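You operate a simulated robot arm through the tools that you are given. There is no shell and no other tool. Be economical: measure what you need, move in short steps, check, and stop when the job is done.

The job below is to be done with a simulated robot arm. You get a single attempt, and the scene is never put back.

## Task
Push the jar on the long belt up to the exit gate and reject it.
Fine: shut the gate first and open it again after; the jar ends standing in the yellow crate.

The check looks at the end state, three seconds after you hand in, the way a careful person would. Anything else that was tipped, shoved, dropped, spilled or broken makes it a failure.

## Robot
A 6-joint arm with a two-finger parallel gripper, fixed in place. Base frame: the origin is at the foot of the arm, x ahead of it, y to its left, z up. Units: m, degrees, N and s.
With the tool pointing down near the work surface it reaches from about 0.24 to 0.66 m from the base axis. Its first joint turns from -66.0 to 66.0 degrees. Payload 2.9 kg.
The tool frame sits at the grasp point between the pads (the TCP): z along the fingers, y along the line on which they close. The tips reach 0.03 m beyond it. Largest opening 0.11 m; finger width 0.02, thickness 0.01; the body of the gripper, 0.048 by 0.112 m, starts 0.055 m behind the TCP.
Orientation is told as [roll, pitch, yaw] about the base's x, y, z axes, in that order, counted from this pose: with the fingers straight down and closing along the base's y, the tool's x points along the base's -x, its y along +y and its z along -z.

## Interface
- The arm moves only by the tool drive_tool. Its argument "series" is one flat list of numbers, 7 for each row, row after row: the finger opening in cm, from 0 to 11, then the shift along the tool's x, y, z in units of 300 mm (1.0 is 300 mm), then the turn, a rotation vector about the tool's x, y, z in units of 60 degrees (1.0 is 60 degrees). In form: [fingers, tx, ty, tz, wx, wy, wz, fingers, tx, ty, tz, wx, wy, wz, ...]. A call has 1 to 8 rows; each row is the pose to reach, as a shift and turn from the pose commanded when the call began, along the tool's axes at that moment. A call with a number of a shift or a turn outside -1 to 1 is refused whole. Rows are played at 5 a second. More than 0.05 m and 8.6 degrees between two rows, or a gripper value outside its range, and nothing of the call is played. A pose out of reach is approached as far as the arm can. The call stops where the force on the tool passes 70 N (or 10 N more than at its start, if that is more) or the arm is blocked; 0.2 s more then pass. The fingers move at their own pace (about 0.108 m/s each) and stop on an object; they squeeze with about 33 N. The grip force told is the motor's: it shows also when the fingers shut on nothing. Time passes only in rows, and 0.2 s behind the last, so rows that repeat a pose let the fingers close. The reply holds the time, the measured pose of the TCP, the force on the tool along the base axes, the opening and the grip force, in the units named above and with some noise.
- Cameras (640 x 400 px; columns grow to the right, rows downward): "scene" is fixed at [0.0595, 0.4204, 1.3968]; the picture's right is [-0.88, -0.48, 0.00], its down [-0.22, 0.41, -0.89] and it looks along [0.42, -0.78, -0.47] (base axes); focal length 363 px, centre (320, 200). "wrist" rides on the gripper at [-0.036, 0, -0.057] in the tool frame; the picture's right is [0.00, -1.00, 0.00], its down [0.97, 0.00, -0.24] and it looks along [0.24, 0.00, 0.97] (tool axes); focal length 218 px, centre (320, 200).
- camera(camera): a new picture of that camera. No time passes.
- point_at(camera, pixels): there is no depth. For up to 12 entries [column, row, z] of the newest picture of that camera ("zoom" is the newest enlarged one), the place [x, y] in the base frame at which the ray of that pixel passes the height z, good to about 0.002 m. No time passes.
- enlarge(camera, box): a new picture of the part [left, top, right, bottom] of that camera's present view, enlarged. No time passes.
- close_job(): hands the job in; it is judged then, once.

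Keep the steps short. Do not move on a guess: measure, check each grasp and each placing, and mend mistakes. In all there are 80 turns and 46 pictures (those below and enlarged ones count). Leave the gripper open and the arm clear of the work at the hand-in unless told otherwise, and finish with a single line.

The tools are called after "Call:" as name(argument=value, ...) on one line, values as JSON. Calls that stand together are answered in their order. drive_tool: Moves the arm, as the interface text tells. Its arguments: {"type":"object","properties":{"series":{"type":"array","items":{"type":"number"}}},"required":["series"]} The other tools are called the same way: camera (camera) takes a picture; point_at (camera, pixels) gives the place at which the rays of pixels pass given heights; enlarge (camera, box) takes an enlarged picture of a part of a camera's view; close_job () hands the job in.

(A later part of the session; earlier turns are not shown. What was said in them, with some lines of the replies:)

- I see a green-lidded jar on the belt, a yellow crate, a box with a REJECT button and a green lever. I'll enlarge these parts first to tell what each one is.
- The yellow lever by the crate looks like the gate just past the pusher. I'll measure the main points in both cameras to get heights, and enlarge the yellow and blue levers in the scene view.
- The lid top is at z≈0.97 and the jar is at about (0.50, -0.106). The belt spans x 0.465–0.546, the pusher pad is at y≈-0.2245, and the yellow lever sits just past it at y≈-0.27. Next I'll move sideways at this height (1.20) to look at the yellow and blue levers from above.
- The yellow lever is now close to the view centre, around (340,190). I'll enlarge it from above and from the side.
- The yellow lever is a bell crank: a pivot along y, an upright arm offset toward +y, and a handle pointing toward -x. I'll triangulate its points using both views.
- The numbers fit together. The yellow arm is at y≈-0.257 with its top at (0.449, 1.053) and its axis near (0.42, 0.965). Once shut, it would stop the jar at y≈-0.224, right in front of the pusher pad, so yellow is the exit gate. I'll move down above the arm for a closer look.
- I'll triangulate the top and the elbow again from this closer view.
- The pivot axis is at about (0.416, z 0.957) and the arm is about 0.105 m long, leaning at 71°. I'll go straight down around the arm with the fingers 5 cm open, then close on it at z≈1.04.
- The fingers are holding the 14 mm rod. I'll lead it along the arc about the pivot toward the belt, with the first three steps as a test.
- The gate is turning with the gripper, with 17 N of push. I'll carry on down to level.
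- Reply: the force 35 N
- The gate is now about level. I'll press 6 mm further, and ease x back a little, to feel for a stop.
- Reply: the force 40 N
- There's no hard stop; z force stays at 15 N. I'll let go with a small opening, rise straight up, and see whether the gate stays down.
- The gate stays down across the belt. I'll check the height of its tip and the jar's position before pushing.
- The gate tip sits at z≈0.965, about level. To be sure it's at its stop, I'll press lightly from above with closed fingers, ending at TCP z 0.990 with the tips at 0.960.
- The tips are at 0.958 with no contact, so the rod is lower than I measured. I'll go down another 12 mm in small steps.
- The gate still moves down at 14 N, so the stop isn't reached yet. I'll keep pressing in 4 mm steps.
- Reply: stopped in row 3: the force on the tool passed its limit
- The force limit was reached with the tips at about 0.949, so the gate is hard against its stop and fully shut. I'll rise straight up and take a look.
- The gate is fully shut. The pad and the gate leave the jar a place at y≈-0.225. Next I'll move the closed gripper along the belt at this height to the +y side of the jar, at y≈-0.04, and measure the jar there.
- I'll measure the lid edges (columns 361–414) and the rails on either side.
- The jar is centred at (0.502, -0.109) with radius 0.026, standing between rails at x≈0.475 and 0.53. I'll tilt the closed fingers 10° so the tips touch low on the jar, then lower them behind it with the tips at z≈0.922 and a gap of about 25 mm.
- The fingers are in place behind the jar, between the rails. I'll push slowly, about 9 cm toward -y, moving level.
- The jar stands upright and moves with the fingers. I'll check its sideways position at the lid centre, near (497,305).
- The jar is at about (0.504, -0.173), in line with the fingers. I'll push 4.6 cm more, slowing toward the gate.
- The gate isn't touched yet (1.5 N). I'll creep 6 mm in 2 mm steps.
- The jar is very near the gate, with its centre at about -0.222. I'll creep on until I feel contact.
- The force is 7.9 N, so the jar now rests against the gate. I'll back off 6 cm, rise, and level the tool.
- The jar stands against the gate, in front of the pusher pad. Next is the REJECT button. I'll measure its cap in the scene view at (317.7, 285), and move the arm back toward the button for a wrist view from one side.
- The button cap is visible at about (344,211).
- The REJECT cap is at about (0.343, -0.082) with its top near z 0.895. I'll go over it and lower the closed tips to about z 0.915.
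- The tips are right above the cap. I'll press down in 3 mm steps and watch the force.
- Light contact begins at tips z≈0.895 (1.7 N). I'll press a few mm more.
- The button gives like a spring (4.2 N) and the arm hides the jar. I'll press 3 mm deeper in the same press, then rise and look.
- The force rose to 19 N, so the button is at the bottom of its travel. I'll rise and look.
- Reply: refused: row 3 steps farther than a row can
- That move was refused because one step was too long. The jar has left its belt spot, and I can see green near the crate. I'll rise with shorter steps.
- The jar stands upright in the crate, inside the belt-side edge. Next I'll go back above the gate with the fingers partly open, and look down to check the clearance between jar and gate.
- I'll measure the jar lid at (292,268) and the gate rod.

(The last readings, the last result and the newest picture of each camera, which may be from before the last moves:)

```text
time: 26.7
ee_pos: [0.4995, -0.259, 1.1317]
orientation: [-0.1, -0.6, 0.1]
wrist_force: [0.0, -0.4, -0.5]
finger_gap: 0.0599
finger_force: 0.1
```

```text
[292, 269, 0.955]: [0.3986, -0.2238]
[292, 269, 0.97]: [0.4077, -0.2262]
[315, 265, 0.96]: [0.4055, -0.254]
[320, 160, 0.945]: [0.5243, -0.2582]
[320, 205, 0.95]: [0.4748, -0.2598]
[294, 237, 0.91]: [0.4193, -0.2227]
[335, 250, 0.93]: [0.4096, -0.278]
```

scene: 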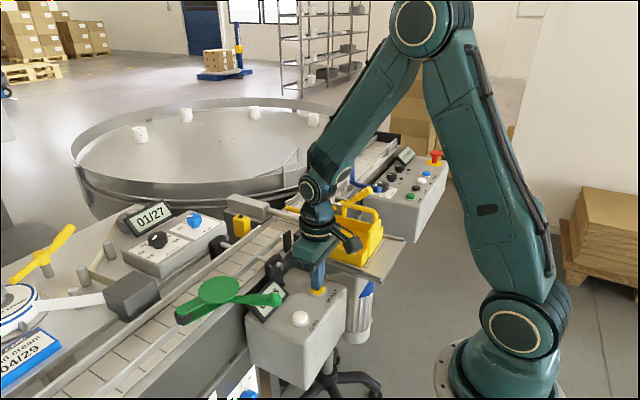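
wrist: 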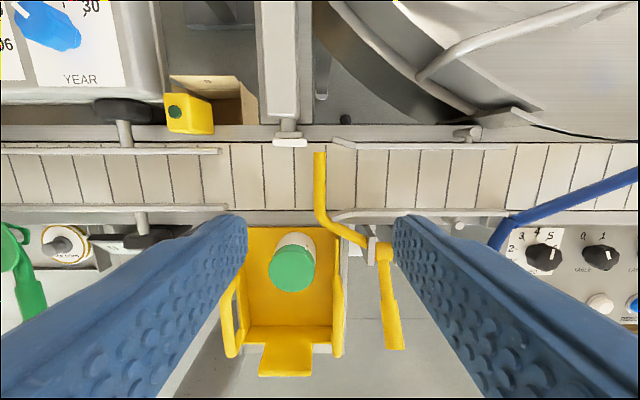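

The jar is at about (0.40, -0.225), clear of the arm's swing plane. I'll descend around the gate rod at x≈0.50 to TCP z 0.952, with the tips above the belt, and close.

Call:
drive_tool(series=[3.6, 0, 0, 0.15, 0, 0, 0, 3.6, 0, 0, 0.3, 0, 0, 0, 3.6, 0, 0, 0.42, 0, 0, 0, 3.6, 0, 0, 0.54, 0, 0, 0, 3.6, 0, 0, 0.598, 0, 0, 0, 0, 0, 0, 0.598, 0, 0, 0, 0, 0, 0, 0.598, 0, 0, 0])

```text
time: 28.3
ee_pos: [0.5029, -0.2589, 0.9518]
orientation: [-0.2, -0.7, -0.1]
wrist_force: [2.2, -3.4, 1.1]
finger_gap: 0.0136
finger_force: 45.2
```

The rod is gripped (13.6 mm). I'll lead it back up the arc, first half.

Call:
drive_tool(series=[0, -0.004, 0, -0.051, 0, 0, 0, 0, 0, 0, -0.102, 0, 0, 0, 0, 0.013, 0, -0.152, 0, 0, 0, 0, 0.035, 0, -0.198, 0, 0, 0])

Call:
enlarge(camera="scene", box=[240, 130, 400, 250])

```text
time: 29.3
ee_pos: [0.4901, -0.2575, 1.0094]
orientation: [-0.1, -0.5, -0.1]
wrist_force: [-10.1, -10.0, -22.8]
finger_gap: 0.0135
finger_force: 45.1
```

```text
3.33 times, centred on (320, 190) of scene
```

zoom: 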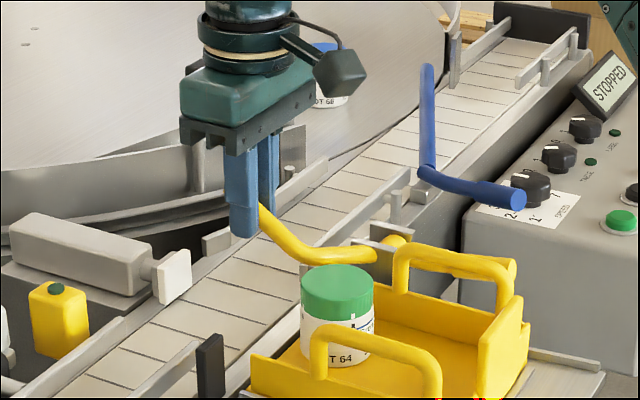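

The gate rises smoothly and the jar is undisturbed. I'll finish the arc back to the starting angle.

Call:
drive_tool(series=[0, 0.029, 0, -0.042, 0, 0, 0, 0, 0.066, 0, -0.079, 0, 0, 0, 0, 0.108, 0, -0.108, 0, 0, 0, 0, 0.162, 0, -0.132, 0, 0, 0, 0, 0.174, 0, -0.135, 0, 0, 0])

```text
time: 30.5
ee_pos: [0.4401, -0.2588, 1.0527]
orientation: [-0.5, -1.1, 0.2]
wrist_force: [14.3, -7.4, 3.1]
finger_gap: 0.0138
finger_force: 44.8
```

The arm is back at about 75°, slightly past the start angle. I'll release and rise straight up.

Call:
drive_tool(series=[4, 0, 0, 0, 0, 0, 0, 4, 0, 0, 0, 0, 0, 0, 4, 0, 0, -0.12, 0, 0, 0, 4, 0, 0, -0.27, 0, 0, 0, 6, 0, 0, -0.42, 0, 0, 0, 8, 0, 0.1, -0.5, 0, 0, 0])

Call:
enlarge(camera="scene", box=[240, 140, 400, 250])

```text
time: 31.9
ee_pos: [0.4369, -0.2256, 1.2016]
orientation: [-0.1, -0.6, 0.0]
wrist_force: [0.5, 0.2, 0.0]
finger_gap: 0.0798
finger_force: 0.1
```

```text
3.64 times, centred on (320, 195) of scene
```

zoom: 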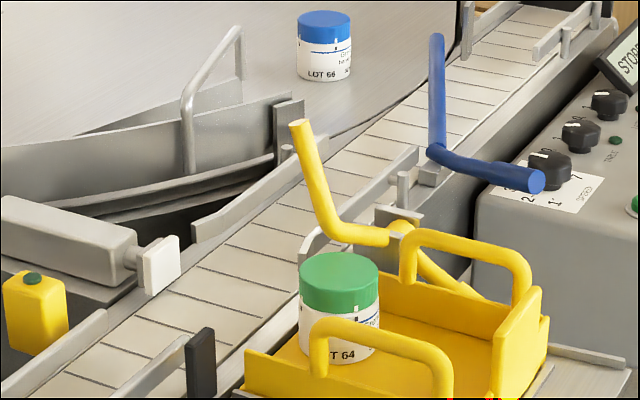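

The gate is upright again: its tip is at scene (314.5,174.4), against (314.3,174) at the start. The jar stands in the crate. I'll open the gripper fully, return to near the start pose and take a last look.

Call:
drive_tool(series=[10, 0, 0.12, -0.02, 0, 0, 0, 11, 0, 0.24, -0.04, 0, 0, 0, 11, 0, 0.34, -0.05, 0, 0, 0])

Call:
camera(camera="wrist")

Call:
camera(camera="scene")

```text
time: 32.7
ee_pos: [0.4362, -0.125, 1.2142]
orientation: [-0.1, -0.5, 0.0]
wrist_force: [-0.2, -0.2, -0.4]
finger_gap: 0.1099
finger_force: 0.2
```

```text
4 pictures are left
```

wrist: 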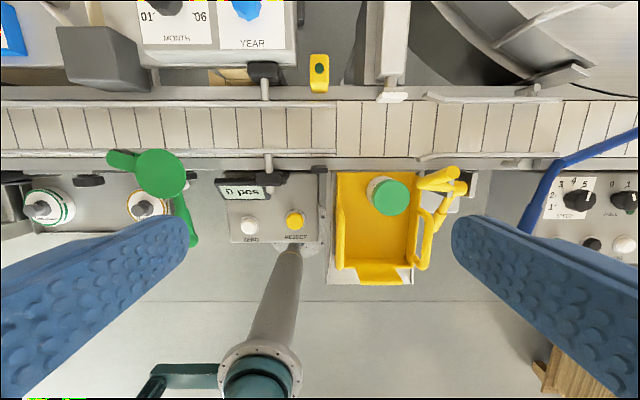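

```text
3 pictures are left
```

scene: 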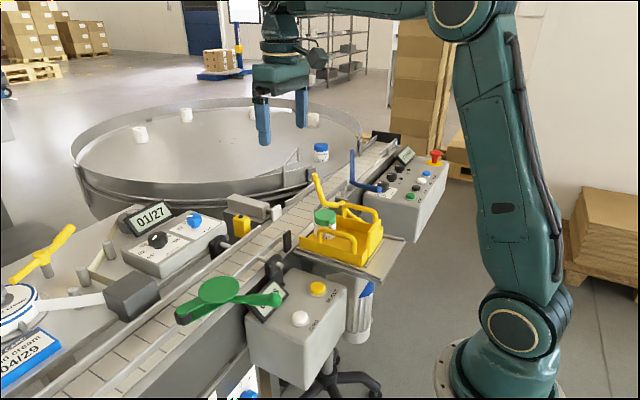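

The gate is open, the jar is upright in the crate, the pusher is retracted, and everything else is where it was. The gripper is open and clear, so I'm handing in.

Call:
close_job()

```text
The job is handed in.
```

Done: I shut the yellow exit gate, pushed the jar up to it, pressed REJECT and reopened the gate; the jar stands upright in the yellow crate.
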